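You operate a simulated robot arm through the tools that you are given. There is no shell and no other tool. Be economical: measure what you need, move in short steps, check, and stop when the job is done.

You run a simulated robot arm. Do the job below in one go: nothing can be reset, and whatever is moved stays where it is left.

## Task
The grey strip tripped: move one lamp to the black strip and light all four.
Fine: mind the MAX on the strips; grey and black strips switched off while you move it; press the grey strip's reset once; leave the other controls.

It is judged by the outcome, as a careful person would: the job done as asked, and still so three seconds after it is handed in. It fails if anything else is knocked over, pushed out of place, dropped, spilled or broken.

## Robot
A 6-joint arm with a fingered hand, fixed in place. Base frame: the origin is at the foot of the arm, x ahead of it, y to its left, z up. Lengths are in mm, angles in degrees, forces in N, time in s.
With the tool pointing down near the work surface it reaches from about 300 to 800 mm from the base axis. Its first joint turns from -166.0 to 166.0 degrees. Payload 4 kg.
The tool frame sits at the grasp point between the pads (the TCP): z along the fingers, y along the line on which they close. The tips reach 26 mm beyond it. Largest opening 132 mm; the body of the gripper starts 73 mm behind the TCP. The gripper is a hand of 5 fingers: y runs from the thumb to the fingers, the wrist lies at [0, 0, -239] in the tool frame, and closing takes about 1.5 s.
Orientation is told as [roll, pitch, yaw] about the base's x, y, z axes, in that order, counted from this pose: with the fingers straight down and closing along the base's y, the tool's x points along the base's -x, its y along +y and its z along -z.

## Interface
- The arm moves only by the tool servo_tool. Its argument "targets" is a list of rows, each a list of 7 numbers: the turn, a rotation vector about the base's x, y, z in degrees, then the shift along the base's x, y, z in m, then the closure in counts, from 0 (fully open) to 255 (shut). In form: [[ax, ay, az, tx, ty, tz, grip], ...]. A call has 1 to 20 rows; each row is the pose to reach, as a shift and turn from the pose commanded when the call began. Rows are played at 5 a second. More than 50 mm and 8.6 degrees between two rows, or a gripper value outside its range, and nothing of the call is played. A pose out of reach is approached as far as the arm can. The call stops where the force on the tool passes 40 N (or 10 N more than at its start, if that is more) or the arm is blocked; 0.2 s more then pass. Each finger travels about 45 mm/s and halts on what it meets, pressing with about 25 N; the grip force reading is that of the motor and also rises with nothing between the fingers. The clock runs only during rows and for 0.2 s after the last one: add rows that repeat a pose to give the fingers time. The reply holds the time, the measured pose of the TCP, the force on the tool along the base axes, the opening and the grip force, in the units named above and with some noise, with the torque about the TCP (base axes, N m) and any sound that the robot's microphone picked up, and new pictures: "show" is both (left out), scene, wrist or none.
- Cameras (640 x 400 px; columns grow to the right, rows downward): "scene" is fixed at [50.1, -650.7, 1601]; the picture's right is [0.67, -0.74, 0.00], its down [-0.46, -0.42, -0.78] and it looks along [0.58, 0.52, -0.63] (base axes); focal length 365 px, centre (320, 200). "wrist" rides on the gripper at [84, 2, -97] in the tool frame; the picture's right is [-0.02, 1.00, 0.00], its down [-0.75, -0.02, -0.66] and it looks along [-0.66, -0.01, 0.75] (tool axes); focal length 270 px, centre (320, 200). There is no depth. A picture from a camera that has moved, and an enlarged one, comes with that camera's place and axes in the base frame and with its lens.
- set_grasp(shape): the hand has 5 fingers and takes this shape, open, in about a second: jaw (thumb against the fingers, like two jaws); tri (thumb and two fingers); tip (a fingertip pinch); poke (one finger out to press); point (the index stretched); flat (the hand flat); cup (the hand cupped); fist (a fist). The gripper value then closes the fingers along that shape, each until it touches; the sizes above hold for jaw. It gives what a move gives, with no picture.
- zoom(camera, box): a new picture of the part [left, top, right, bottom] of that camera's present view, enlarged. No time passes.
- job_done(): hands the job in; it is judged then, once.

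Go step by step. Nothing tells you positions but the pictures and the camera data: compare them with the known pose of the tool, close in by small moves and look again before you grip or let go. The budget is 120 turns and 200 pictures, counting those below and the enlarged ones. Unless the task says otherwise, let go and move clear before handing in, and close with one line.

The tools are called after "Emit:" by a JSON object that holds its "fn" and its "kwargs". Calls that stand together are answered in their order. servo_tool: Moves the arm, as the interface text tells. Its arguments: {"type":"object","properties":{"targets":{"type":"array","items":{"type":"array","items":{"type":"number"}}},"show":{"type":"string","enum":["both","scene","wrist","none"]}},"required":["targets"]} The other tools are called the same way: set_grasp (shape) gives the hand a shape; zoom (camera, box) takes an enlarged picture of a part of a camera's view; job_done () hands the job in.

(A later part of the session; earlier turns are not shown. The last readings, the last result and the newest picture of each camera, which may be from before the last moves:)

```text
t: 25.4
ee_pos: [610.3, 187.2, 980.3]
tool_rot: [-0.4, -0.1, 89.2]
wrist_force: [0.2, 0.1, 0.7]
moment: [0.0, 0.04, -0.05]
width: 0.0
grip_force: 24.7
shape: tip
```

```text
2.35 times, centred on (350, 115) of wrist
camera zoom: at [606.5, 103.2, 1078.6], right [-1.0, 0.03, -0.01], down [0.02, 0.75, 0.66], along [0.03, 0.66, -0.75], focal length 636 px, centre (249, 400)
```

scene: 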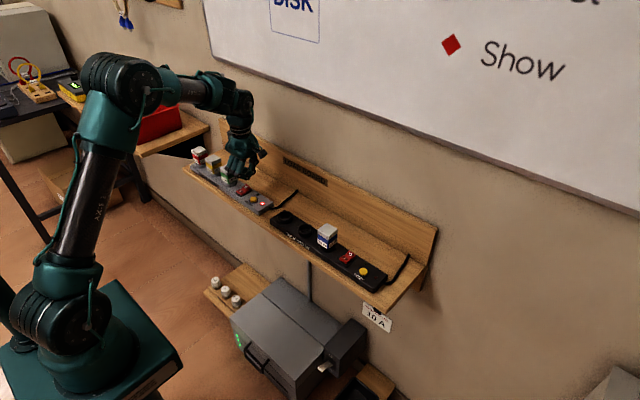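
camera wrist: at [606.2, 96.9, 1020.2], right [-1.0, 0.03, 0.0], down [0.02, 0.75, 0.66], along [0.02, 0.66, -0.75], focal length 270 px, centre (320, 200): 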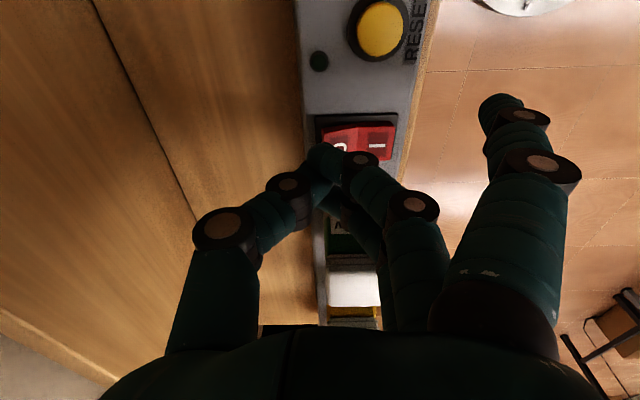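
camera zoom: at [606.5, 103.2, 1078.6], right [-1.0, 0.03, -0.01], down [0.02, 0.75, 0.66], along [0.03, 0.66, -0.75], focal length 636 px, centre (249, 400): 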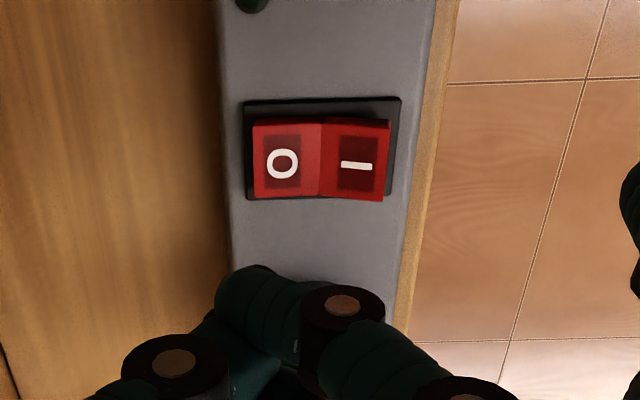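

Grey is now OFF (I end raised), matching the black strip's look, so black is OFF too. Next: rise, return to yaw 0 and move over the 100 W lamp, with jaw shape.

Emit:
{"fn": "servo_tool", "kwargs": {"targets": [[0, 0, 0, 0, 0, 0.04, 255], [0, 0, -8, 0, 0, 0.07, 255], [0, 0, -16, -0.004, 0.01, 0.07, 255], [0, 0, -24, -0.008, 0.02, 0.07, 255], [0, 0, -32, -0.012, 0.03, 0.07, 255], [0, 0, -40, -0.016, 0.04, 0.07, 255], [0, 0, -48, -0.02, 0.05, 0.07, 255], [0, 0, -56, -0.024, 0.06, 0.07, 255], [0, 0, -64, -0.026, 0.065, 0.07, 255], [0, 0, -72, -0.026, 0.065, 0.07, 255], [0, 0, -80, -0.026, 0.065, 0.07, 255], [0, 0, -85, -0.026, 0.065, 0.07, 255], [0, 0, -89.2, -0.026, 0.065, 0.07, 255], [0, 0, -89.2, -0.026, 0.065, 0.07, 255]], "show": "none"}}

Emit:
{"fn": "set_grasp", "kwargs": {"shape": "jaw"}}

Emit:
{"fn": "servo_tool", "kwargs": {"targets": [[0, 0, 0, 0, 0, 0, 110], [0, 0, 0, 0, 0, 0, 110], [0, 0, 0, 0, 0, 0, 110], [0, 0, 0, 0, 0, 0, 110], [0, 0, 0, 0, 0, 0, 110]]}}

Emit:
{"fn": "zoom", "kwargs": {"camera": "scene", "box": [180, 100, 270, 175]}}

```text
t: 28.4
ee_pos: [585.1, 252.6, 1050.3]
tool_rot: [-0.4, -0.1, -0.1]
wrist_force: [0.2, -0.7, 0.5]
moment: [-0.03, 0.01, 0.0]
width: 0.0
grip_force: 25.0
shape: tip
```

```text
t: 29.3
ee_pos: [584.2, 251.1, 1050.8]
tool_rot: [-0.4, -0.1, 0.0]
wrist_force: [0.4, 0.6, 0.1]
moment: [-0.02, -0.02, 0.0]
width: 132.0
grip_force: 0.1
shape: jaw
```

```text
t: 30.5
ee_pos: [585.4, 252.6, 1049.7]
tool_rot: [-0.5, -0.1, 0.0]
wrist_force: [0.1, 0.1, -0.9]
moment: [-0.01, -0.01, -0.05]
width: 75.9
grip_force: 0.0
shape: jaw
camera wrist: at [499.3, 254.7, 1147.5], right [0.02, 1.0, -0.01], down [0.75, -0.01, 0.66], along [0.66, -0.02, -0.75], focal length 270 px, centre (320, 200)
```

scene: 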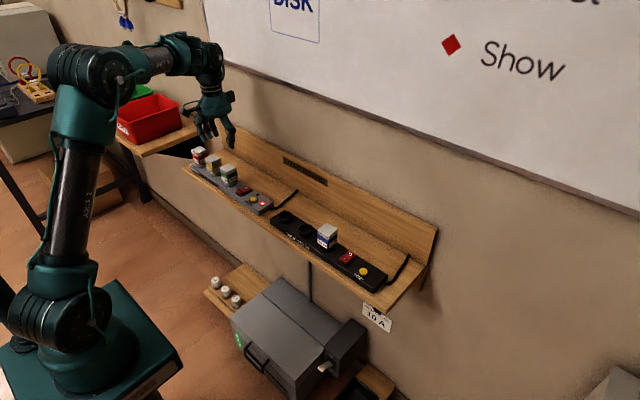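
wrist: 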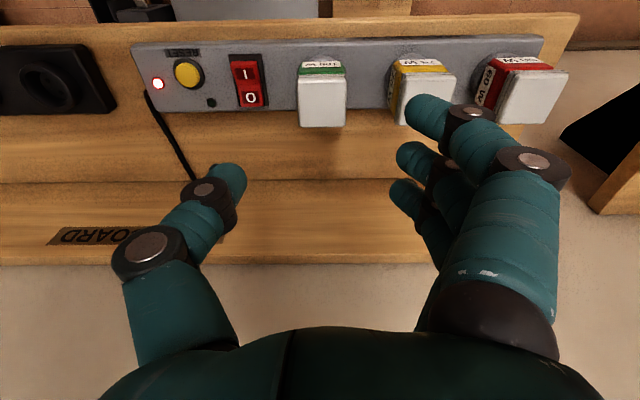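

```text
5.33 times, centred on (225, 138) of scene
camera zoom: at [50.1, -650.7, 1601.0], right [0.67, -0.74, 0.0], down [-0.46, -0.42, -0.78], along [0.58, 0.52, -0.63], focal length 1946 px, centre (827, 533)
```

zoom: 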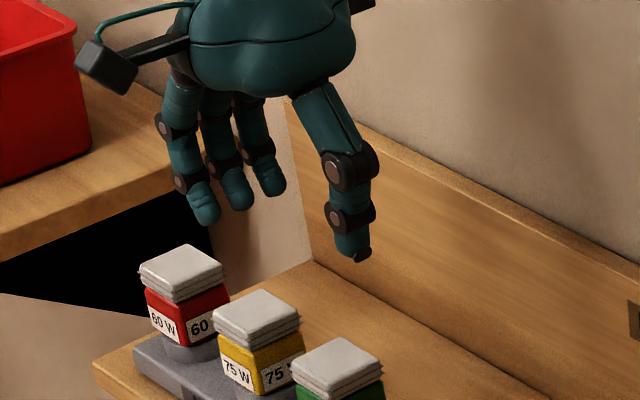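

The cap is ~38 mm wide at about (587, 253), and its neighbour begins ~50 mm away. Opening 76 mm fits; descend partway and check.

Emit:
{"fn": "servo_tool", "kwargs": {"targets": [[0, 0, 0, 0.001, 0, -0.04, 110], [0.4, 0, 0, 0.001, 0, -0.08, 110], [0.4, 0, 0, 0.001, 0, -0.1, 110], [0.4, 0, 0, 0.001, 0, -0.1, 110]]}}

Emit:
{"fn": "zoom", "kwargs": {"camera": "scene", "box": [190, 130, 260, 195]}}

```text
t: 31.5
ee_pos: [585.0, 252.8, 949.7]
tool_rot: [0.0, -0.1, 0.1]
wrist_force: [-0.6, 0.4, -0.1]
moment: [0.04, 0.0, 0.0]
width: 76.2
grip_force: 0.0
shape: jaw
camera wrist: at [499.7, 254.6, 1046.2], right [0.02, 1.0, 0.0], down [0.75, -0.02, 0.66], along [0.66, -0.01, -0.75], focal length 270 px, centre (320, 200)
```

scene: 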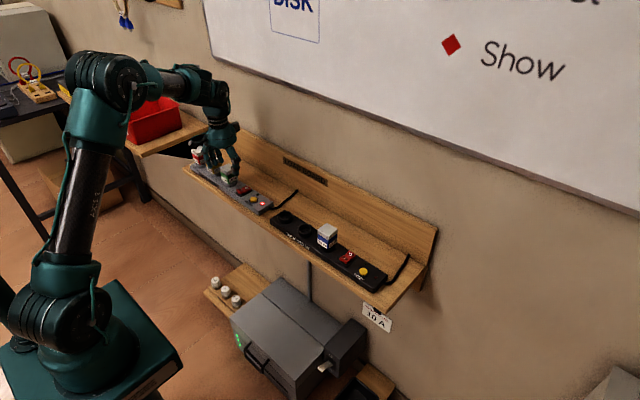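
wrist: 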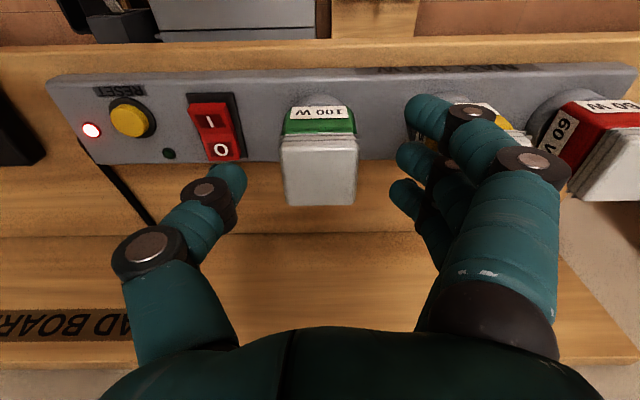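

```text
6.15 times, centred on (225, 162) of scene
camera zoom: at [50.1, -650.7, 1601.0], right [0.67, -0.74, 0.0], down [-0.46, -0.42, -0.78], along [0.58, 0.52, -0.63], focal length 2245 px, centre (905, 431)
```

zoom: 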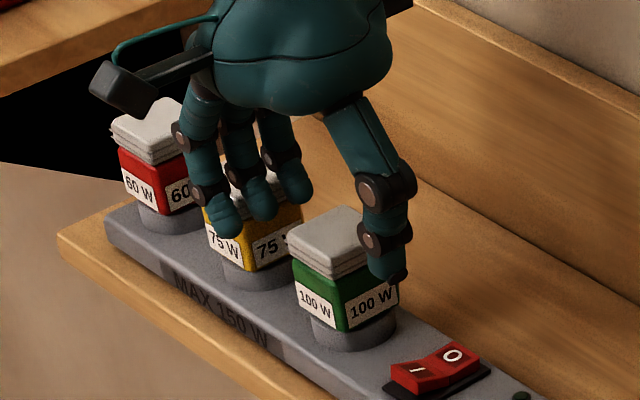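

Alignment is good: plug centred at about (587, 253) and fingers clear of the 75 W plug. Descend the rest and check.

Emit:
{"fn": "servo_tool", "kwargs": {"targets": [[0, 0, 0, 0.002, 0, -0.012, 110], [0, 0, 0, 0.002, 0, -0.024, 110], [0, 0, 0, 0.002, 0, -0.036, 110], [0, 0, 0, 0.002, 0, -0.045, 110], [0, 0, 0, 0.002, 0, -0.045, 110]], "show": "wrist"}}

Emit:
{"fn": "zoom", "kwargs": {"camera": "scene", "box": [190, 130, 260, 195]}}

```text
t: 32.7
ee_pos: [587.3, 252.6, 904.8]
tool_rot: [0.0, -0.1, 0.0]
wrist_force: [0.1, 0.7, 0.5]
moment: [0.01, 0.03, 0.01]
width: 75.9
grip_force: 0.1
shape: jaw
camera wrist: at [502.2, 254.5, 1002.4], right [0.02, 1.0, 0.0], down [0.75, -0.02, 0.66], along [0.66, -0.01, -0.75], focal length 270 px, centre (320, 200)
```

wrist: 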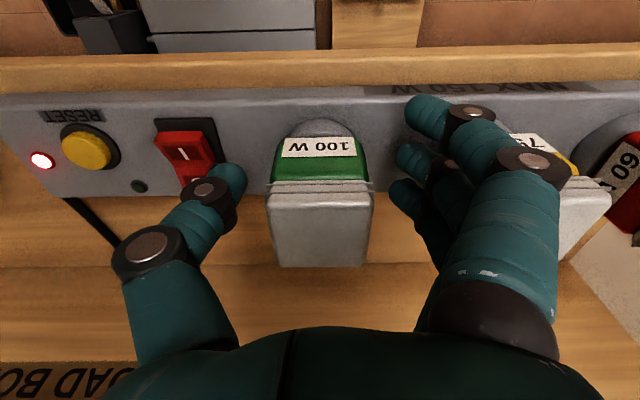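

```text
6.15 times, centred on (225, 162) of scene
camera zoom: at [50.1, -650.7, 1601.0], right [0.67, -0.74, 0.0], down [-0.46, -0.42, -0.78], along [0.58, 0.52, -0.63], focal length 2245 px, centre (905, 431)
```

zoom: 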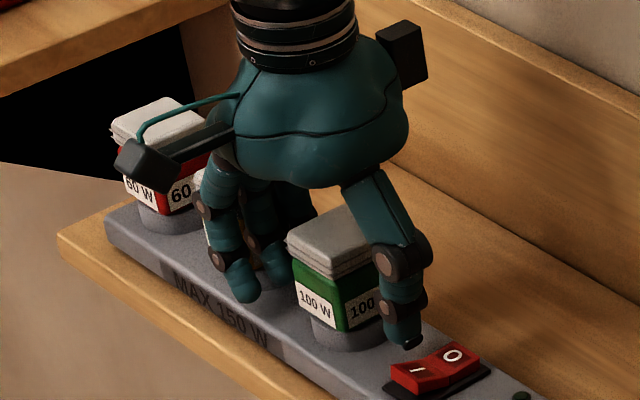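

Hand straddles the plug cleanly. Close the grip.

Emit:
{"fn": "servo_tool", "kwargs": {"targets": [[0, 0, 0, 0, 0, 0, 140], [0, 0, 0, 0, 0, 0, 170], [0, 0, 0, 0, 0, 0, 200], [0, 0, 0, 0, 0, 0, 230], [0, 0, 0, 0, 0, 0, 255], [0, 0, 0, 0, 0, 0, 255], [0, 0, 0, 0, 0, 0, 255], [0, 0, 0, 0, 0, 0, 255]], "show": "wrist"}}

Emit:
{"fn": "zoom", "kwargs": {"camera": "scene", "box": [190, 130, 260, 195]}}

```text
t: 34.5
ee_pos: [587.2, 252.6, 905.4]
tool_rot: [0.1, -0.1, -0.1]
wrist_force: [-0.5, -0.1, 2.0]
moment: [0.01, 0.06, 0.01]
width: 22.4
grip_force: 25.4
shape: jaw
camera wrist: at [502.2, 254.4, 1002.8], right [0.02, 1.0, 0.0], down [0.75, -0.02, 0.66], along [0.66, -0.01, -0.75], focal length 270 px, centre (320, 200)
```

wrist: 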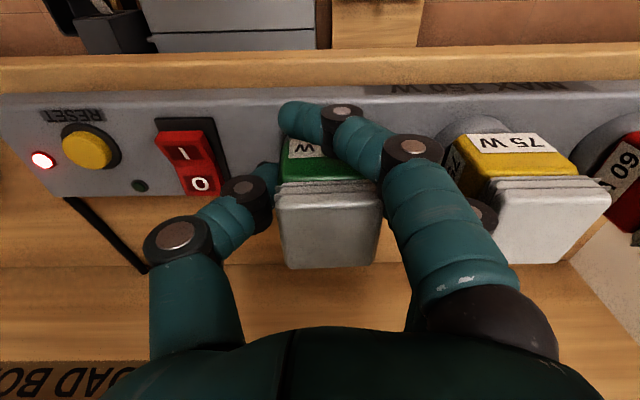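

```text
6.15 times, centred on (225, 162) of scene
camera zoom: at [50.1, -650.7, 1601.0], right [0.67, -0.74, 0.0], down [-0.46, -0.42, -0.78], along [0.58, 0.52, -0.63], focal length 2245 px, centre (905, 431)
```

zoom: 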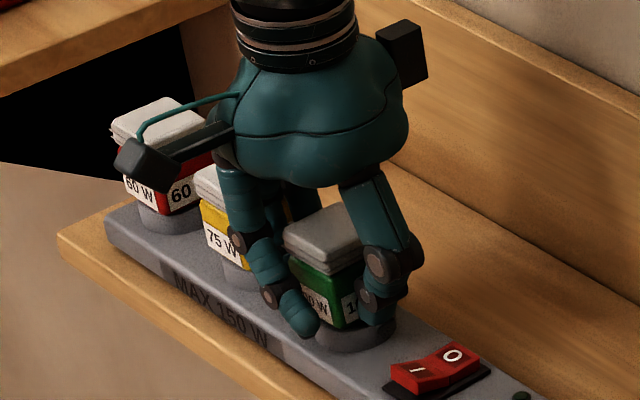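

Gripped (plug held between thumb and middle/ring). Pull straight up in small steps.

Emit:
{"fn": "servo_tool", "kwargs": {"targets": [[0, 0, 0, 0, 0, 0.003, 255], [0, 0, 0, 0, 0, 0.006, 255], [0, 0, 0, 0, 0, 0.01, 255], [0, 0, 0, 0, 0, 0.014, 255], [0, 0, 0, 0, 0, 0.018, 255], [0, 0, 0, 0, 0, 0.022, 255], [0, 0, 0, 0, 0, 0.026, 255]], "show": "wrist"}}

Emit:
{"fn": "zoom", "kwargs": {"camera": "scene", "box": [190, 130, 260, 195]}}

```text
t: 36.1
ee_pos: [586.4, 252.5, 930.8]
tool_rot: [0.0, -0.1, 0.1]
wrist_force: [0.5, 0.1, -0.7]
moment: [-0.06, -0.02, 0.0]
width: 21.6
grip_force: 25.1
shape: jaw
camera wrist: at [501.9, 254.4, 1028.8], right [0.02, 1.0, 0.0], down [0.75, -0.02, 0.66], along [0.66, -0.01, -0.75], focal length 270 px, centre (320, 200)
```

wrist: 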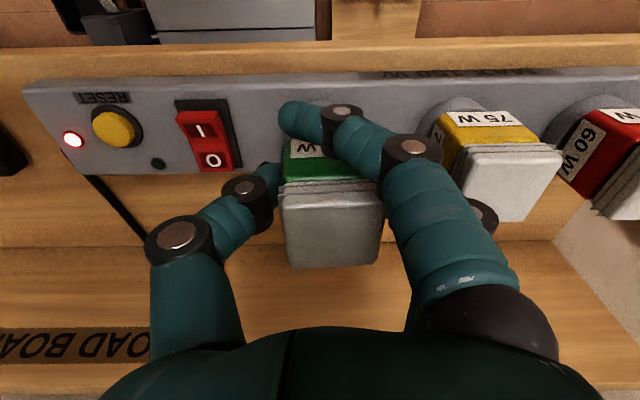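

```text
6.15 times, centred on (225, 162) of scene
camera zoom: at [50.1, -650.7, 1601.0], right [0.67, -0.74, 0.0], down [-0.46, -0.42, -0.78], along [0.58, 0.52, -0.63], focal length 2245 px, centre (905, 431)
```

zoom: 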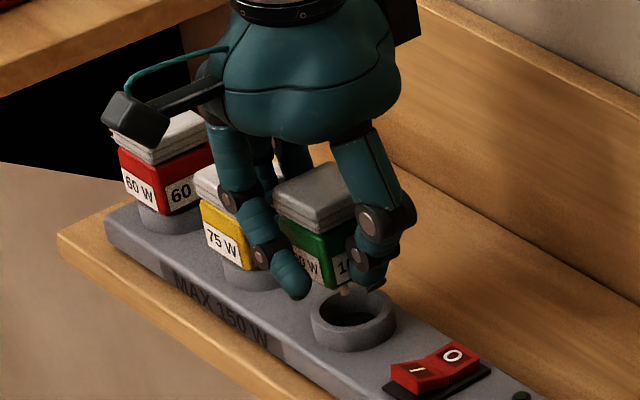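

The plug is out with its pins visible below. Lift clear and look at the black strip's sockets from both cameras.

Emit:
{"fn": "servo_tool", "kwargs": {"targets": [[0, 0, 0, 0, 0, 0.03, 255], [0, 0, 0, 0, 0, 0.06, 255], [0, 0, 0, 0, 0, 0.08, 255], [0, 0, 0, 0, -0.03, 0.08, 255], [0, 0, 0, 0, -0.06, 0.08, 255], [0, 0, 0, 0, -0.09, 0.08, 255], [0, 0, 0, 0, -0.12, 0.08, 255], [0, 0, 0, 0, -0.14, 0.08, 255], [0, 0, 0, 0, -0.14, 0.08, 255]], "show": "wrist"}}

Emit:
{"fn": "zoom", "kwargs": {"camera": "scene", "box": [220, 160, 320, 245]}}

Emit:
{"fn": "zoom", "kwargs": {"camera": "scene", "box": [200, 100, 280, 165]}}

Emit:
{"fn": "zoom", "kwargs": {"camera": "wrist", "box": [0, 50, 250, 200]}}

```text
t: 38.1
ee_pos: [588.1, 113.3, 1011.8]
tool_rot: [0.0, -0.1, 0.0]
wrist_force: [-0.1, -0.6, -1.2]
moment: [-0.02, -0.01, 0.0]
width: 21.8
grip_force: 25.5
shape: jaw
camera wrist: at [502.6, 115.8, 1108.7], right [0.02, 1.0, 0.0], down [0.75, -0.02, 0.66], along [0.66, -0.01, -0.75], focal length 270 px, centre (320, 200)
```

wrist: 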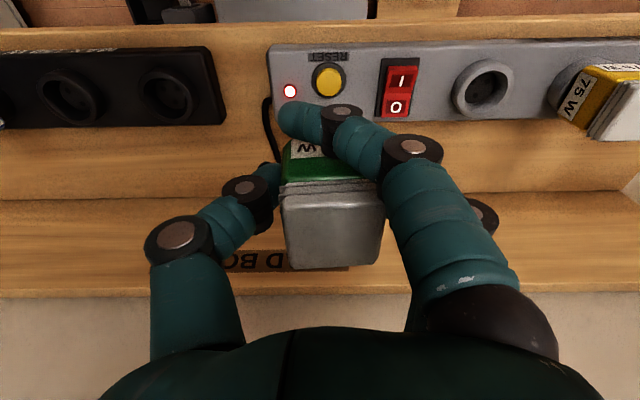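

```text
4.71 times, centred on (270, 202) of scene
camera zoom: at [50.1, -650.7, 1601.0], right [0.67, -0.74, 0.0], down [-0.46, -0.42, -0.78], along [0.58, 0.52, -0.63], focal length 1717 px, centre (555, 188)
```

zoom: 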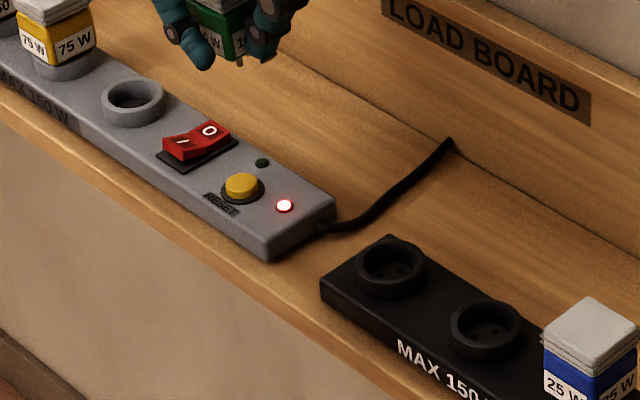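

```text
6.15 times, centred on (240, 132) of scene
camera zoom: at [50.1, -650.7, 1601.0], right [0.67, -0.74, 0.0], down [-0.46, -0.42, -0.78], along [0.58, 0.52, -0.63], focal length 2245 px, centre (812, 615)
```

zoom: 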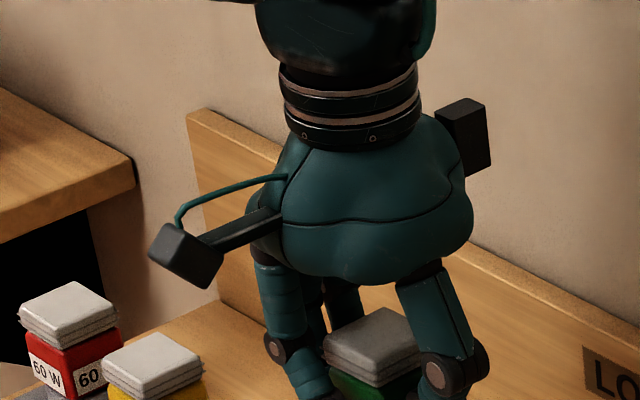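

```text
2.56 times, centred on (125, 125) of wrist
camera zoom: at [502.6, 115.8, 1108.7], right [0.02, 1.0, 0.0], down [0.75, -0.02, 0.66], along [0.66, -0.01, -0.75], focal length 692 px, centre (819, 392)
```

zoom: 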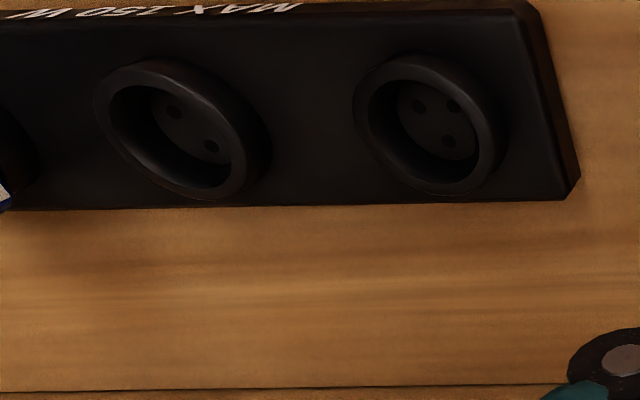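

Wrist gives an offset grey→black socket of about (4, −275), scene about (1, −268). To settle it, I'll move −270 mm in y at the same height so the black socket appears in the same part of the wrist view as the grey socket does now.

Emit:
{"fn": "servo_tool", "kwargs": {"targets": [[0, 0, 0, 0, -0.03, 0, 255], [0, 0, 0, 0, -0.06, 0, 255], [0, 0, 0, 0, -0.09, 0, 255], [0, 0, 0, 0, -0.12, 0, 255], [0, 0, 0, 0, -0.15, 0, 255], [0, 0, 0, 0, -0.18, 0, 255], [0, 0, 0, 0, -0.21, 0, 255], [0, 0, 0, 0, -0.24, 0, 255], [0, 0, 0, 0, -0.27, 0, 255], [0, 0, 0, 0, -0.27, 0, 255]], "show": "wrist"}}

Emit:
{"fn": "zoom", "kwargs": {"camera": "wrist", "box": [380, 30, 580, 150]}}

```text
t: 40.3
ee_pos: [587.1, -157.8, 1013.1]
tool_rot: [0.1, 0.0, 0.0]
wrist_force: [0.3, 0.0, -0.6]
moment: [-0.02, 0.01, -0.01]
width: 21.8
grip_force: 24.5
shape: jaw
camera wrist: at [501.3, -156.2, 1111.0], right [0.02, 1.0, 0.0], down [0.75, -0.02, 0.66], along [0.66, -0.01, -0.75], focal length 270 px, centre (320, 200)
```

wrist: 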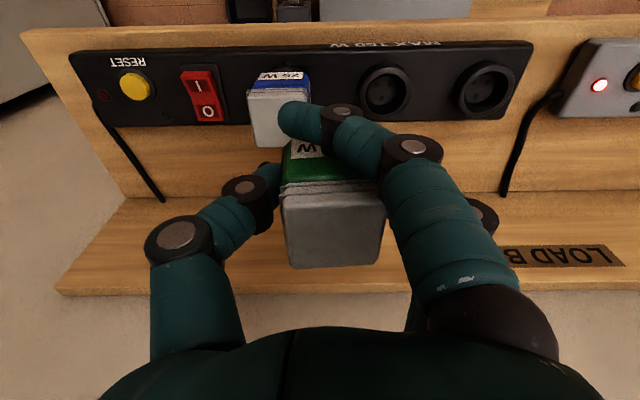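

```text
3.20 times, centred on (480, 90) of wrist
camera zoom: at [501.3, -156.2, 1111.0], right [0.02, 1.0, 0.0], down [0.75, -0.02, 0.66], along [0.66, -0.01, -0.75], focal length 865 px, centre (-192, 552)
```

zoom: 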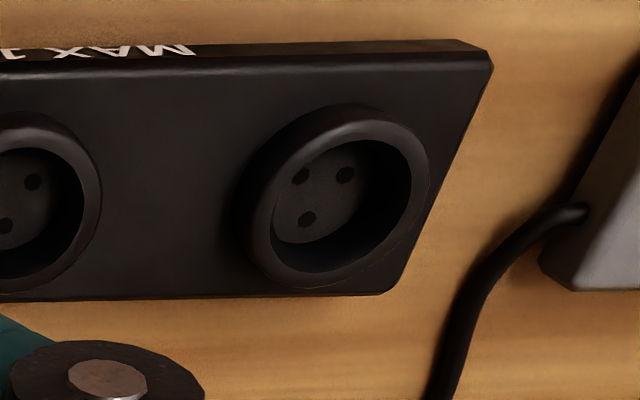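

Emit:
{"fn": "zoom", "kwargs": {"camera": "wrist", "box": [440, 50, 530, 120]}}

Emit:
{"fn": "zoom", "kwargs": {"camera": "wrist", "box": [345, 55, 425, 120]}}

Emit:
{"fn": "zoom", "kwargs": {"camera": "scene", "box": [238, 170, 258, 188]}}

Emit:
{"fn": "zoom", "kwargs": {"camera": "scene", "box": [270, 205, 320, 245]}}

```text
5.71 times, centred on (485, 85) of wrist
camera zoom: at [501.3, -156.2, 1111.0], right [0.02, 1.0, 0.0], down [0.75, -0.02, 0.66], along [0.66, -0.01, -0.75], focal length 1544 px, centre (-623, 857)
```

zoom: 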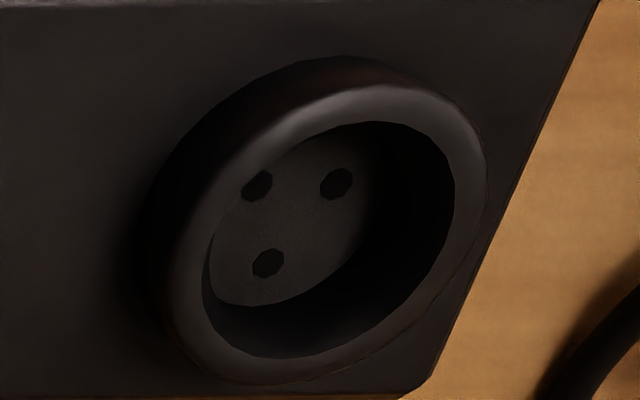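

```text
6.15 times, centred on (385, 88) of wrist
camera zoom: at [501.3, -156.2, 1111.0], right [0.02, 1.0, 0.0], down [0.75, -0.02, 0.66], along [0.66, -0.01, -0.75], focal length 1663 px, centre (-80, 892)
```

zoom: 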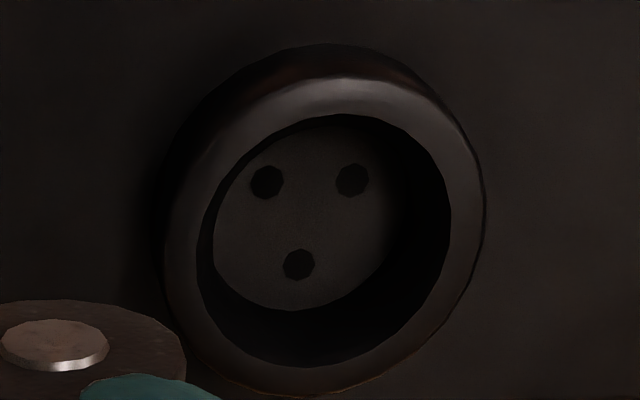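

```text
16.00 times, centred on (248, 179) of scene
camera zoom: at [50.1, -650.7, 1601.0], right [0.67, -0.74, 0.0], down [-0.46, -0.42, -0.78], along [0.58, 0.52, -0.63], focal length 5838 px, centre (1472, 536)
```

zoom: 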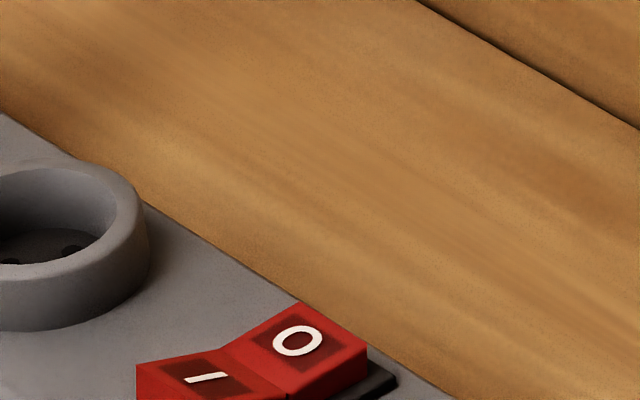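

```text
10.00 times, centred on (295, 225) of scene
camera zoom: at [50.1, -650.7, 1601.0], right [0.67, -0.74, 0.0], down [-0.46, -0.42, -0.78], along [0.58, 0.52, -0.63], focal length 3649 px, centre (570, -50)
```

zoom: 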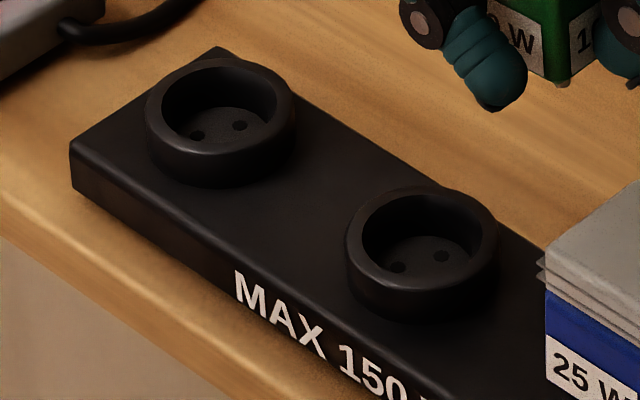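

Both socket types share the same hole pattern (two pins front, earth behind) so no rotation is needed. I'll go back +270 mm and take the identical zoom on the grey socket to get an exact offset.

Emit:
{"fn": "servo_tool", "kwargs": {"targets": [[0, 0, 0, 0, 0.03, 0, 255], [0, 0, 0, 0, 0.06, 0, 255], [0, 0, 0, 0, 0.09, 0, 255], [0, 0, 0, 0, 0.12, 0, 255], [0, 0, 0, 0, 0.15, 0, 255], [0, 0, 0, 0, 0.18, 0, 255], [0, 0, 0, 0, 0.21, 0, 255], [0, 0, 0, 0, 0.24, 0, 255], [0, 0, 0, 0, 0.27, 0, 255], [0, 0, 0, 0, 0.27, 0, 255], [0, 0, 0, 0, 0.27, 0, 255]], "show": "none"}}

Emit:
{"fn": "zoom", "kwargs": {"camera": "wrist", "box": [440, 50, 530, 120]}}

Emit:
{"fn": "zoom", "kwargs": {"camera": "wrist", "box": [240, 80, 440, 280]}}

```text
t: 42.7
ee_pos: [589.8, 112.9, 1010.2]
tool_rot: [0.0, -0.1, 0.0]
wrist_force: [0.5, 0.5, -1.4]
moment: [0.0, 0.0, 0.0]
width: 21.6
grip_force: 25.2
shape: jaw
```

```text
5.71 times, centred on (485, 85) of wrist
camera zoom: at [503.2, 114.0, 1108.4], right [0.02, 1.0, 0.0], down [0.75, -0.02, 0.66], along [0.66, -0.01, -0.75], focal length 1544 px, centre (-623, 857)
```

zoom: 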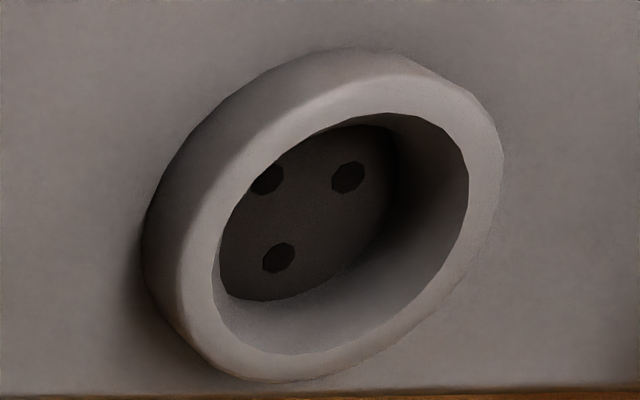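

```text
2.00 times, centred on (340, 180) of wrist
camera zoom: at [503.2, 114.0, 1108.4], right [0.02, 1.0, 0.0], down [0.75, -0.02, 0.66], along [0.66, -0.01, -0.75], focal length 541 px, centre (280, 240)
```

zoom: 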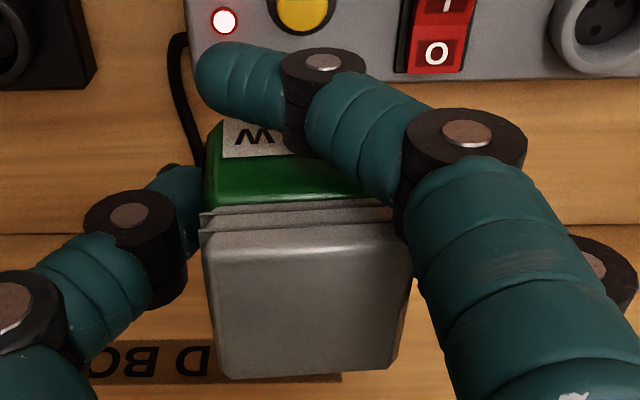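

Comparing hole positions, the black socket is at grey + (1, −271.3). The plug also shifted about +5 mm in y and ~+2° yaw in the hand when gripped, so I compensate. Move over the black left socket.

Emit:
{"fn": "servo_tool", "kwargs": {"targets": [[0, 0, 0, 0, -0.03, 0, 255], [0, 0, 0, 0, -0.06, 0, 255], [0, 0, 0, 0, -0.09, 0, 255], [0, 0, 0, 0, -0.12, 0, 255], [0, 0, -2, 0.001, -0.1365, 0, 255], [0, 0, -2, 0.001, -0.1365, -0.03, 255], [0, 0, -2, 0.001, -0.1365, -0.066, 255], [0, 0, -2, 0.001, -0.1365, -0.066, 255], [0, 0, -2, 0.001, -0.1365, -0.066, 255]], "show": "wrist"}}

Emit:
{"fn": "zoom", "kwargs": {"camera": "scene", "box": [260, 175, 310, 225]}}

Emit:
{"fn": "zoom", "kwargs": {"camera": "wrist", "box": [240, 60, 440, 280]}}

```text
t: 44.7
ee_pos: [589.0, -22.1, 943.9]
tool_rot: [-0.1, -0.1, -2.1]
wrist_force: [-0.1, 0.0, -0.6]
moment: [0.0, -0.03, 0.0]
width: 21.8
grip_force: 24.5
shape: jaw
camera wrist: at [504.0, -18.2, 1042.3], right [0.06, 1.0, 0.0], down [0.75, -0.04, 0.66], along [0.66, -0.04, -0.75], focal length 270 px, centre (320, 200)
```

wrist: 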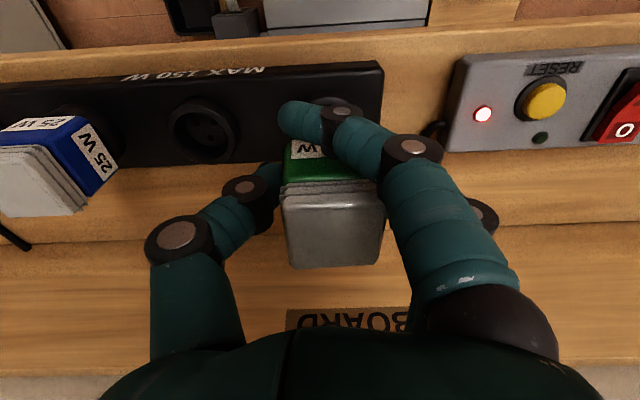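

```text
8.00 times, centred on (285, 200) of scene
camera zoom: at [50.1, -650.7, 1601.0], right [0.67, -0.74, 0.0], down [-0.46, -0.42, -0.78], along [0.58, 0.52, -0.63], focal length 2919 px, centre (600, 200)
```

zoom: 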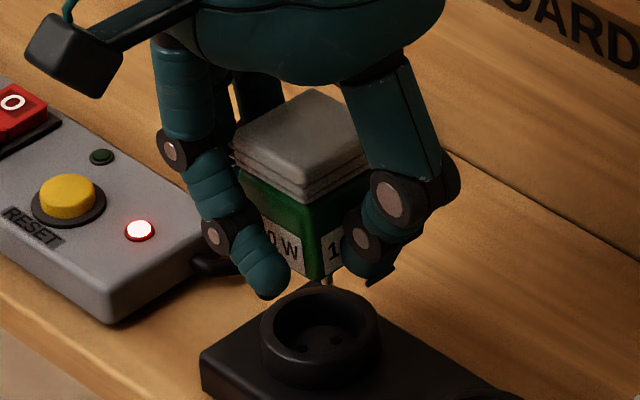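

```text
1.82 times, centred on (340, 170) of wrist
camera zoom: at [504.0, -18.2, 1042.3], right [0.06, 1.0, 0.0], down [0.75, -0.04, 0.66], along [0.66, -0.04, -0.75], focal length 491 px, centre (284, 254)
```

zoom: 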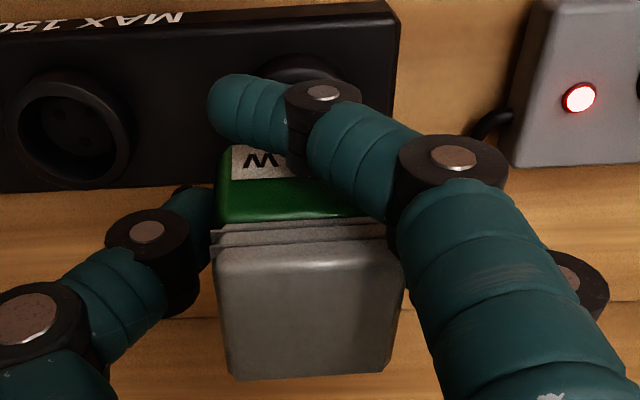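

Projecting the plug's front corner straight down puts it where it should sit relative to the socket to within 1–2 mm. Descend slowly, watching the force.

Emit:
{"fn": "servo_tool", "kwargs": {"targets": [[0, 0, 0, 0, 0, -0.006, 255], [0, 0, 0, 0, 0, -0.012, 255], [0, 0, 0, 0, 0, -0.016, 255], [0, 0, 0, 0, 0, -0.02, 255], [0, 0, 0, 0, 0, -0.023, 255]], "show": "wrist"}}

Emit:
{"fn": "zoom", "kwargs": {"camera": "scene", "box": [260, 175, 310, 225]}}

```text
t: 45.9
ee_pos: [588.6, -23.0, 921.3]
tool_rot: [0.0, -0.1, -2.1]
wrist_force: [-0.2, 0.2, -1.0]
moment: [0.01, 0.02, 0.03]
width: 21.8
grip_force: 24.7
shape: jaw
camera wrist: at [503.1, -19.4, 1019.6], right [0.06, 1.0, 0.0], down [0.75, -0.04, 0.66], along [0.66, -0.04, -0.75], focal length 270 px, centre (320, 200)
```

wrist: 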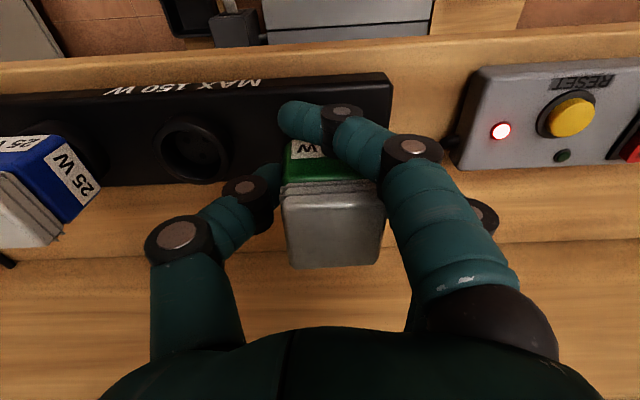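

```text
8.00 times, centred on (285, 200) of scene
camera zoom: at [50.1, -650.7, 1601.0], right [0.67, -0.74, 0.0], down [-0.46, -0.42, -0.78], along [0.58, 0.52, -0.63], focal length 2919 px, centre (600, 200)
```

zoom: 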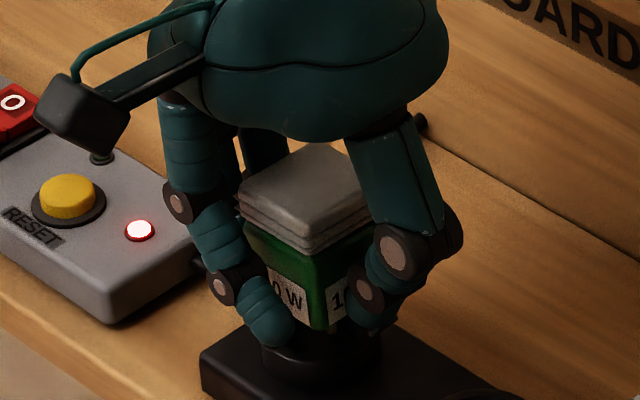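

No contact yet at TCP z=921; the plug is centred over the collar. Continue in small steps.

Emit:
{"fn": "servo_tool", "kwargs": {"targets": [[0, 0, 0, 0, 0, -0.003, 255], [0, 0, 0, 0, 0, -0.006, 255], [0, 0, 0, 0, 0, -0.008, 255], [0, 0, 0, 0, 0, -0.01, 255], [0, 0, 0, 0, 0, -0.012, 255], [0, 0, 0, 0, 0, -0.014, 255], [0, 0, 0, 0, 0, -0.016, 255]], "show": "wrist"}}

Emit:
{"fn": "zoom", "kwargs": {"camera": "scene", "box": [260, 175, 310, 225]}}

```text
t: 47.5
ee_pos: [588.2, -24.1, 906.1]
tool_rot: [0.1, -0.1, -2.0]
wrist_force: [0.2, 1.8, 0.3]
moment: [0.11, -0.01, 0.0]
width: 22.3
grip_force: 24.6
shape: jaw
camera wrist: at [502.8, -19.1, 1003.9], right [0.06, 1.0, 0.0], down [0.75, -0.04, 0.66], along [0.66, -0.04, -0.75], focal length 270 px, centre (320, 200)
```

wrist: 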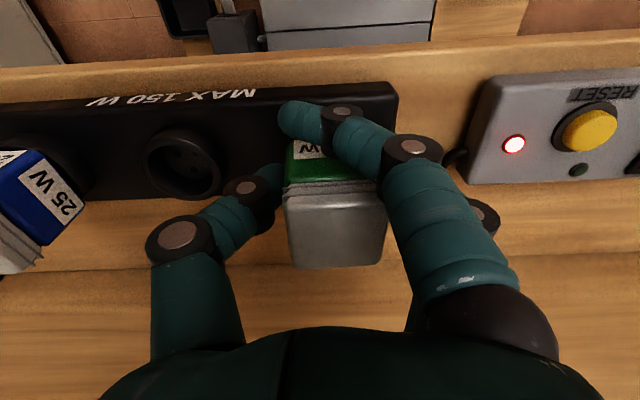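

```text
8.00 times, centred on (285, 200) of scene
camera zoom: at [50.1, -650.7, 1601.0], right [0.67, -0.74, 0.0], down [-0.46, -0.42, -0.78], along [0.58, 0.52, -0.63], focal length 2919 px, centre (600, 200)
```

zoom: 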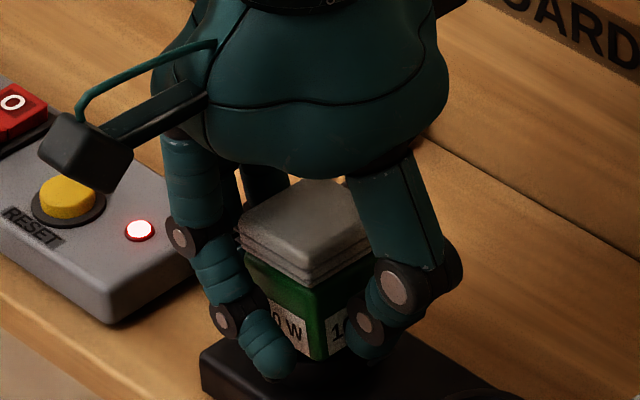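

Nearly seated, forces tiny. Push a few millimetres more to confirm it's fully home.

Emit:
{"fn": "servo_tool", "kwargs": {"targets": [[0, 0, 0, 0, 0, -0.001, 255], [0, 0, 0, 0, 0, -0.002, 255], [0, 0, 0, 0, 0, -0.003, 255]], "show": "none"}}

```text
t: 48.3
ee_pos: [588.1, -23.3, 903.7]
tool_rot: [0.1, -0.2, -1.9]
wrist_force: [-3.2, -0.6, 15.7]
moment: [0.4, 0.05, 0.03]
width: 22.8
grip_force: 25.0
shape: jaw
```

Contact force rises — bottoming out. One more millimetre, then open and check.

Emit:
{"fn": "servo_tool", "kwargs": {"targets": [[0, 0, 0, 0, 0, -0.001, 255], [0, 0, 0, 0, 0, -0.001, 255]], "show": "none"}}

Emit:
{"fn": "servo_tool", "kwargs": {"targets": [[0, 0, 0, 0, 0, 0.002, 200], [0, 0, 0, 0, 0, 0.002, 160], [0, 0, 0, 0, 0, 0.002, 120], [0, 0, 0, 0, 0, 0.002, 100], [0, 0, 0, 0, 0, 0.002, 100], [0, 0, 0, 0, 0, 0.002, 100], [0, 0, 0, 0, 0, 0.002, 100]], "show": "wrist"}}

Emit:
{"fn": "zoom", "kwargs": {"camera": "scene", "box": [260, 175, 320, 235]}}

```text
t: 48.9
ee_pos: [588.1, -24.6, 901.3]
tool_rot: [-0.1, -0.2, -2.0]
wrist_force: [0.5, -1.8, 26.0]
moment: [0.42, -0.02, 0.01]
width: 22.8
grip_force: 24.6
shape: jaw
```

```text
t: 50.5
ee_pos: [588.0, -23.0, 903.1]
tool_rot: [0.0, -0.1, -2.1]
wrist_force: [-0.2, -0.4, 0.2]
moment: [0.01, 0.03, -0.04]
width: 80.0
grip_force: 0.0
shape: jaw
camera wrist: at [503.0, -19.0, 1001.3], right [0.06, 1.0, 0.0], down [0.75, -0.04, 0.66], along [0.66, -0.04, -0.75], focal length 270 px, centre (320, 200)
```

wrist: 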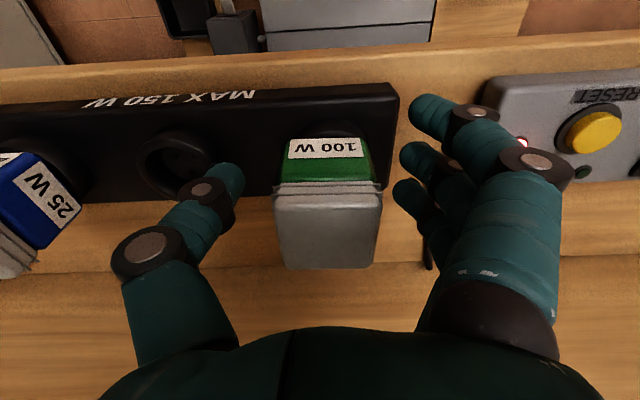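

```text
6.67 times, centred on (290, 205) of scene
camera zoom: at [50.1, -650.7, 1601.0], right [0.67, -0.74, 0.0], down [-0.46, -0.42, -0.78], along [0.58, 0.52, -0.63], focal length 2432 px, centre (520, 167)
```

zoom: 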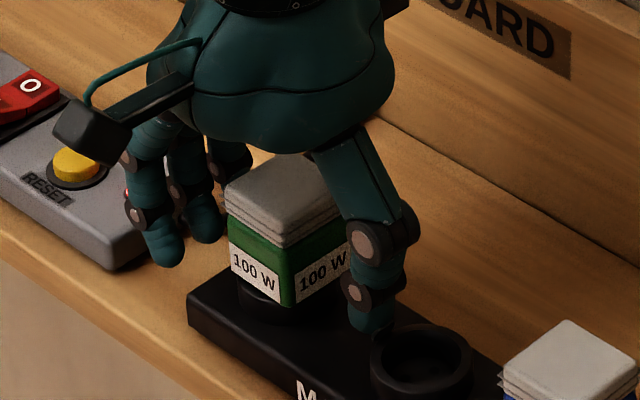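

The 100 W plug is seated like it was on grey. Lift straight up, close into the tip pinch and return to yaw ~89° near the grey reset button.

Emit:
{"fn": "servo_tool", "kwargs": {"targets": [[0, 0, 0, 0, 0, 0.015, 100], [0, 0, 0, 0, 0, 0.04, 100], [0, 0, 0, 0, 0, 0.08, 100], [0, 0, 0, 0, 0, 0.12, 100], [0, 0, 0, 0, 0, 0.14, 100], [0, 0, 0, 0, 0, 0.14, 100]], "show": "none"}}

Emit:
{"fn": "zoom", "kwargs": {"camera": "scene", "box": [180, 130, 350, 260]}}

Emit:
{"fn": "set_grasp", "kwargs": {"shape": "tip"}}

Emit:
{"fn": "servo_tool", "kwargs": {"targets": [[0, 0, 8, 0, 0.02, 0, 100], [0, 0, 16, 0, 0.04, 0, 180], [0, 0, 24, 0, 0.06, 0, 255], [0, 0, 32, 0, 0.08, 0, 255], [0, 0, 40, 0, 0.1, 0, 255], [0, 0, 48, 0, 0.12, 0, 255], [0, 0, 56, 0, 0.14, 0, 255], [0, 0, 64, 0, 0.155, 0, 255], [0, 0, 72, 0, 0.155, 0, 255], [0, 0, 80, 0, 0.155, 0, 255], [0, 0, 86, -0.008, 0.155, 0, 255], [0, 0, 91.2, -0.013, 0.157, 0, 255], [0, 0, 91.2, -0.013, 0.157, 0, 255]], "show": "none"}}

Emit:
{"fn": "servo_tool", "kwargs": {"targets": [[0, 0, 0, 0, 0, -0.04, 255], [0, 0, 0, 0, 0, -0.08, 255], [0, 0, 0, 0, 0, -0.12, 255], [0, 0, 0, 0, 0, -0.12, 255]], "show": "wrist"}}

Emit:
{"fn": "zoom", "kwargs": {"camera": "scene", "box": [215, 155, 285, 220]}}

```text
t: 51.9
ee_pos: [588.6, -23.8, 1044.7]
tool_rot: [0.0, 0.0, -2.0]
wrist_force: [-0.3, -0.3, -0.4]
moment: [0.02, 0.0, -0.02]
width: 79.8
grip_force: 0.1
shape: jaw
```

```text
3.08 times, centred on (265, 195) of scene
camera zoom: at [50.1, -650.7, 1601.0], right [0.67, -0.74, 0.0], down [-0.46, -0.42, -0.78], along [0.58, 0.52, -0.63], focal length 1123 px, centre (489, 215)
```

zoom: 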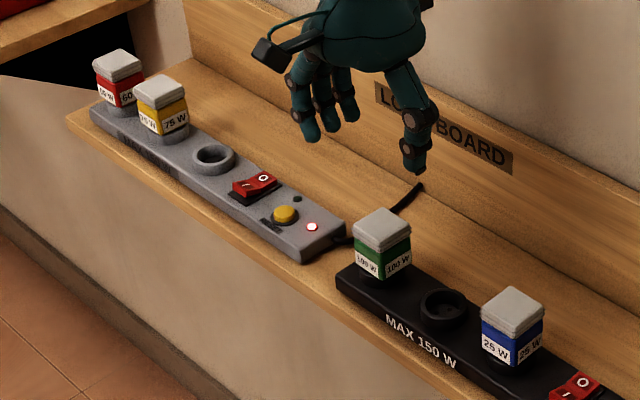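

```text
t: 52.8
ee_pos: [588.6, -23.5, 1043.5]
tool_rot: [0.0, 0.0, -1.9]
wrist_force: [-0.1, -0.3, 0.3]
moment: [0.04, -0.01, 0.0]
width: 131.6
grip_force: 0.1
shape: tip
```

```text
t: 55.6
ee_pos: [575.6, 133.5, 1044.9]
tool_rot: [0.0, -0.1, 89.3]
wrist_force: [0.1, 0.8, 0.8]
moment: [0.0, -0.01, 0.0]
width: 0.0
grip_force: 25.2
shape: tip
```

```text
t: 56.6
ee_pos: [575.9, 132.9, 922.2]
tool_rot: [0.0, -0.1, 89.2]
wrist_force: [-0.3, -0.2, 0.3]
moment: [0.02, 0.01, 0.0]
width: 0.0
grip_force: 25.3
shape: tip
camera wrist: at [572.2, 47.8, 1020.2], right [-1.0, 0.03, 0.0], down [0.03, 0.75, 0.66], along [0.02, 0.66, -0.75], focal length 270 px, centre (320, 200)
```

wrist: 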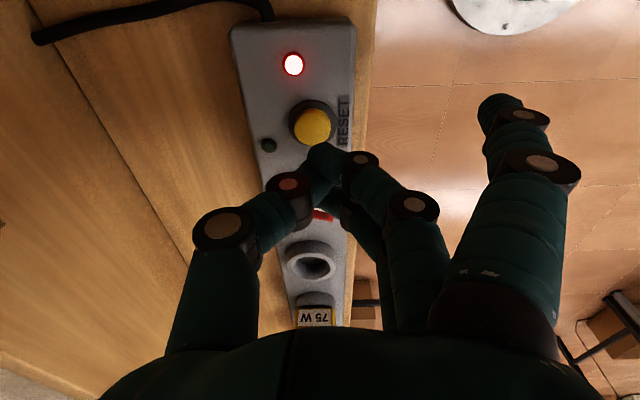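

```text
6.15 times, centred on (250, 188) of scene
camera zoom: at [50.1, -650.7, 1601.0], right [0.67, -0.74, 0.0], down [-0.46, -0.42, -0.78], along [0.58, 0.52, -0.63], focal length 2245 px, centre (751, 277)
```

zoom: 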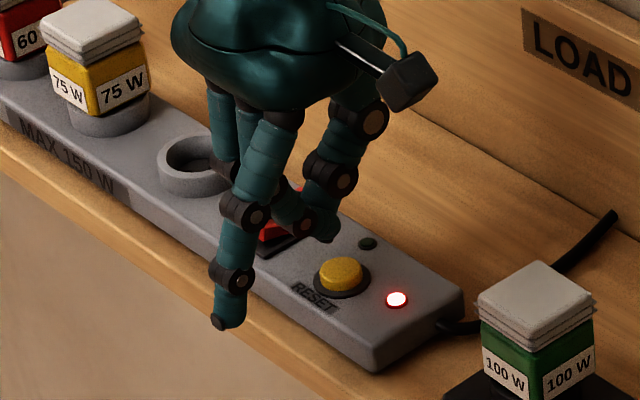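

The other curled fingers could touch the grey switch at this yaw, so I'll raise slightly and rotate to yaw ~45° before pressing reset (button ≈ (579, 121)).

Emit:
{"fn": "servo_tool", "kwargs": {"targets": [[0, 0, 0, 0, 0, 0.03, 255], [0, 0, -8, 0, 0, 0.03, 255], [0, 0, -16, 0.002, 0, 0.03, 255], [0, 0, -24, 0.004, 0, 0.03, 255], [0, 0, -32, 0.007, 0, 0.03, 255], [0, 0, -40, 0.007, 0, 0.03, 255], [0, 0, -44.2, 0.007, 0, 0.03, 255], [0, 0, -44.2, 0.007, 0, 0, 255], [0, 0, -44.2, 0.007, 0, -0.005, 255], [0, 0, -44.2, 0.007, 0, -0.005, 255]], "show": "wrist"}}

Emit:
{"fn": "zoom", "kwargs": {"camera": "scene", "box": [225, 165, 275, 215]}}

Emit:
{"fn": "zoom", "kwargs": {"camera": "wrist", "box": [220, 70, 440, 230]}}

```text
t: 58.8
ee_pos: [583.9, 133.4, 918.6]
tool_rot: [0.0, -0.1, 45.0]
wrist_force: [0.0, 1.1, -0.2]
moment: [0.02, 0.02, -0.01]
width: 0.3
grip_force: 25.3
shape: tip
camera wrist: at [520.9, 73.9, 1016.6], right [-0.69, 0.72, 0.0], down [0.54, 0.52, 0.66], along [0.48, 0.46, -0.75], focal length 270 px, centre (320, 200)
```

wrist: 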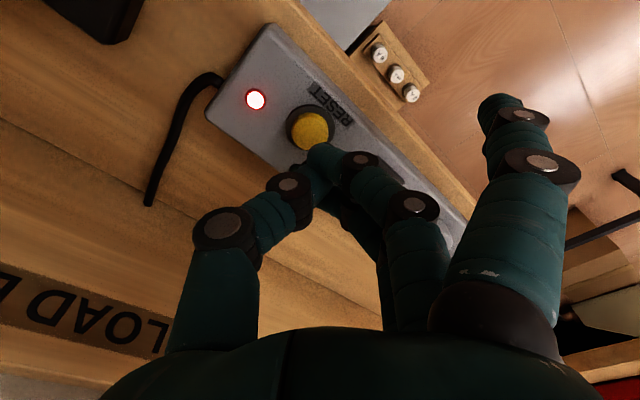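

```text
8.00 times, centred on (250, 190) of scene
camera zoom: at [50.1, -650.7, 1601.0], right [0.67, -0.74, 0.0], down [-0.46, -0.42, -0.78], along [0.58, 0.52, -0.63], focal length 2919 px, centre (880, 280)
```

zoom: 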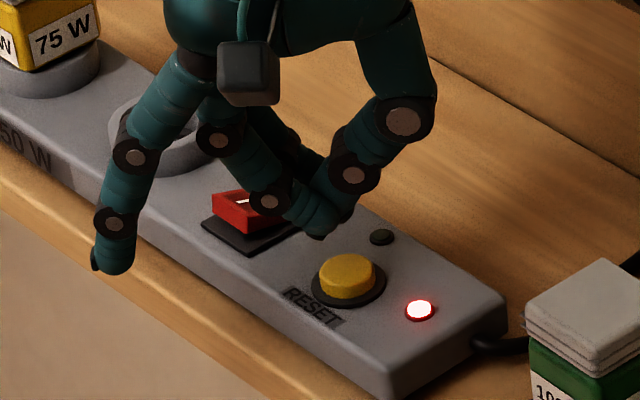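

```text
2.50 times, centred on (330, 150) of wrist
camera zoom: at [520.9, 73.9, 1016.6], right [-0.69, 0.72, 0.0], down [0.54, 0.52, 0.66], along [0.48, 0.46, -0.75], focal length 676 px, centre (295, 325)
```

zoom: 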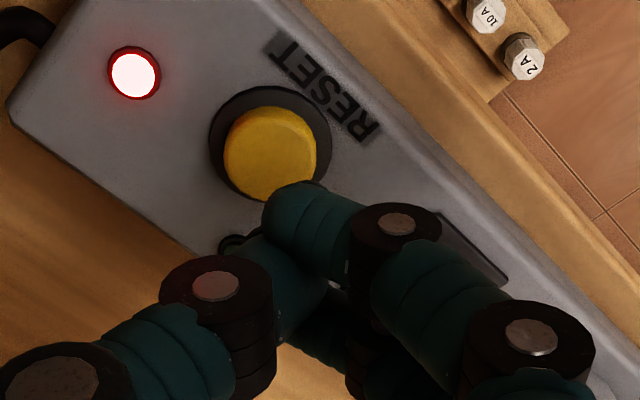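

The tip needs ~8 mm toward −y to be over the button. Shift, then press down in small steps.

Emit:
{"fn": "servo_tool", "kwargs": {"targets": [[0, 0, 0, 0.002, -0.008, 0, 255], [0, 0, 0, 0.002, -0.008, -0.005, 255], [0, 0, 0, 0.002, -0.008, -0.005, 255]], "show": "none"}}

Emit:
{"fn": "zoom", "kwargs": {"camera": "scene", "box": [225, 165, 275, 215]}}

Emit:
{"fn": "zoom", "kwargs": {"camera": "wrist", "box": [220, 70, 440, 230]}}

```text
t: 59.6
ee_pos: [586.2, 124.4, 913.5]
tool_rot: [0.0, 0.0, 45.0]
wrist_force: [0.0, 0.2, -0.4]
moment: [0.02, 0.03, -0.01]
width: 0.0
grip_force: 24.8
shape: tip
```

```text
8.00 times, centred on (250, 190) of scene
camera zoom: at [50.1, -650.7, 1601.0], right [0.67, -0.74, 0.0], down [-0.46, -0.42, -0.78], along [0.58, 0.52, -0.63], focal length 2919 px, centre (880, 280)
```

zoom: 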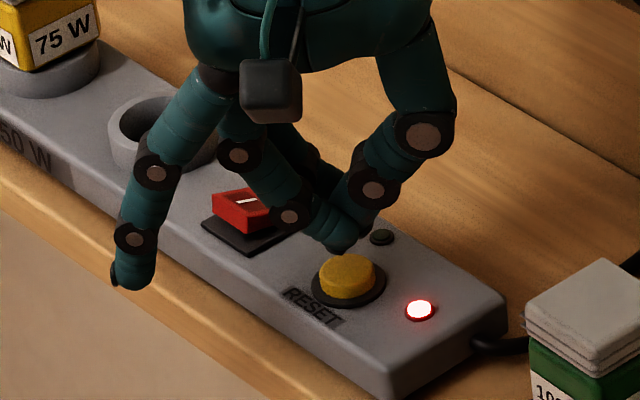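

```text
2.50 times, centred on (330, 150) of wrist
camera zoom: at [523.4, 65.7, 1012.0], right [-0.69, 0.72, 0.0], down [0.54, 0.52, 0.66], along [0.48, 0.46, -0.75], focal length 676 px, centre (295, 325)
```

zoom: 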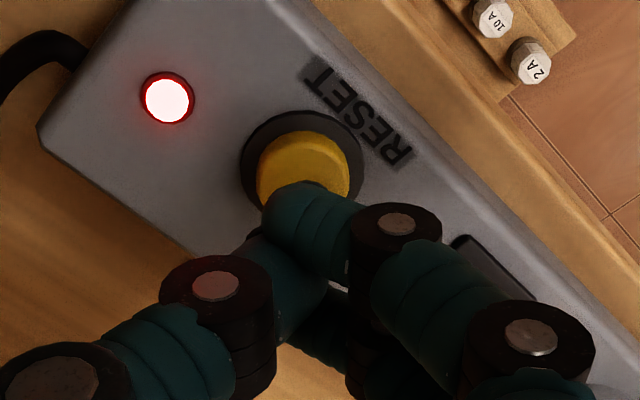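

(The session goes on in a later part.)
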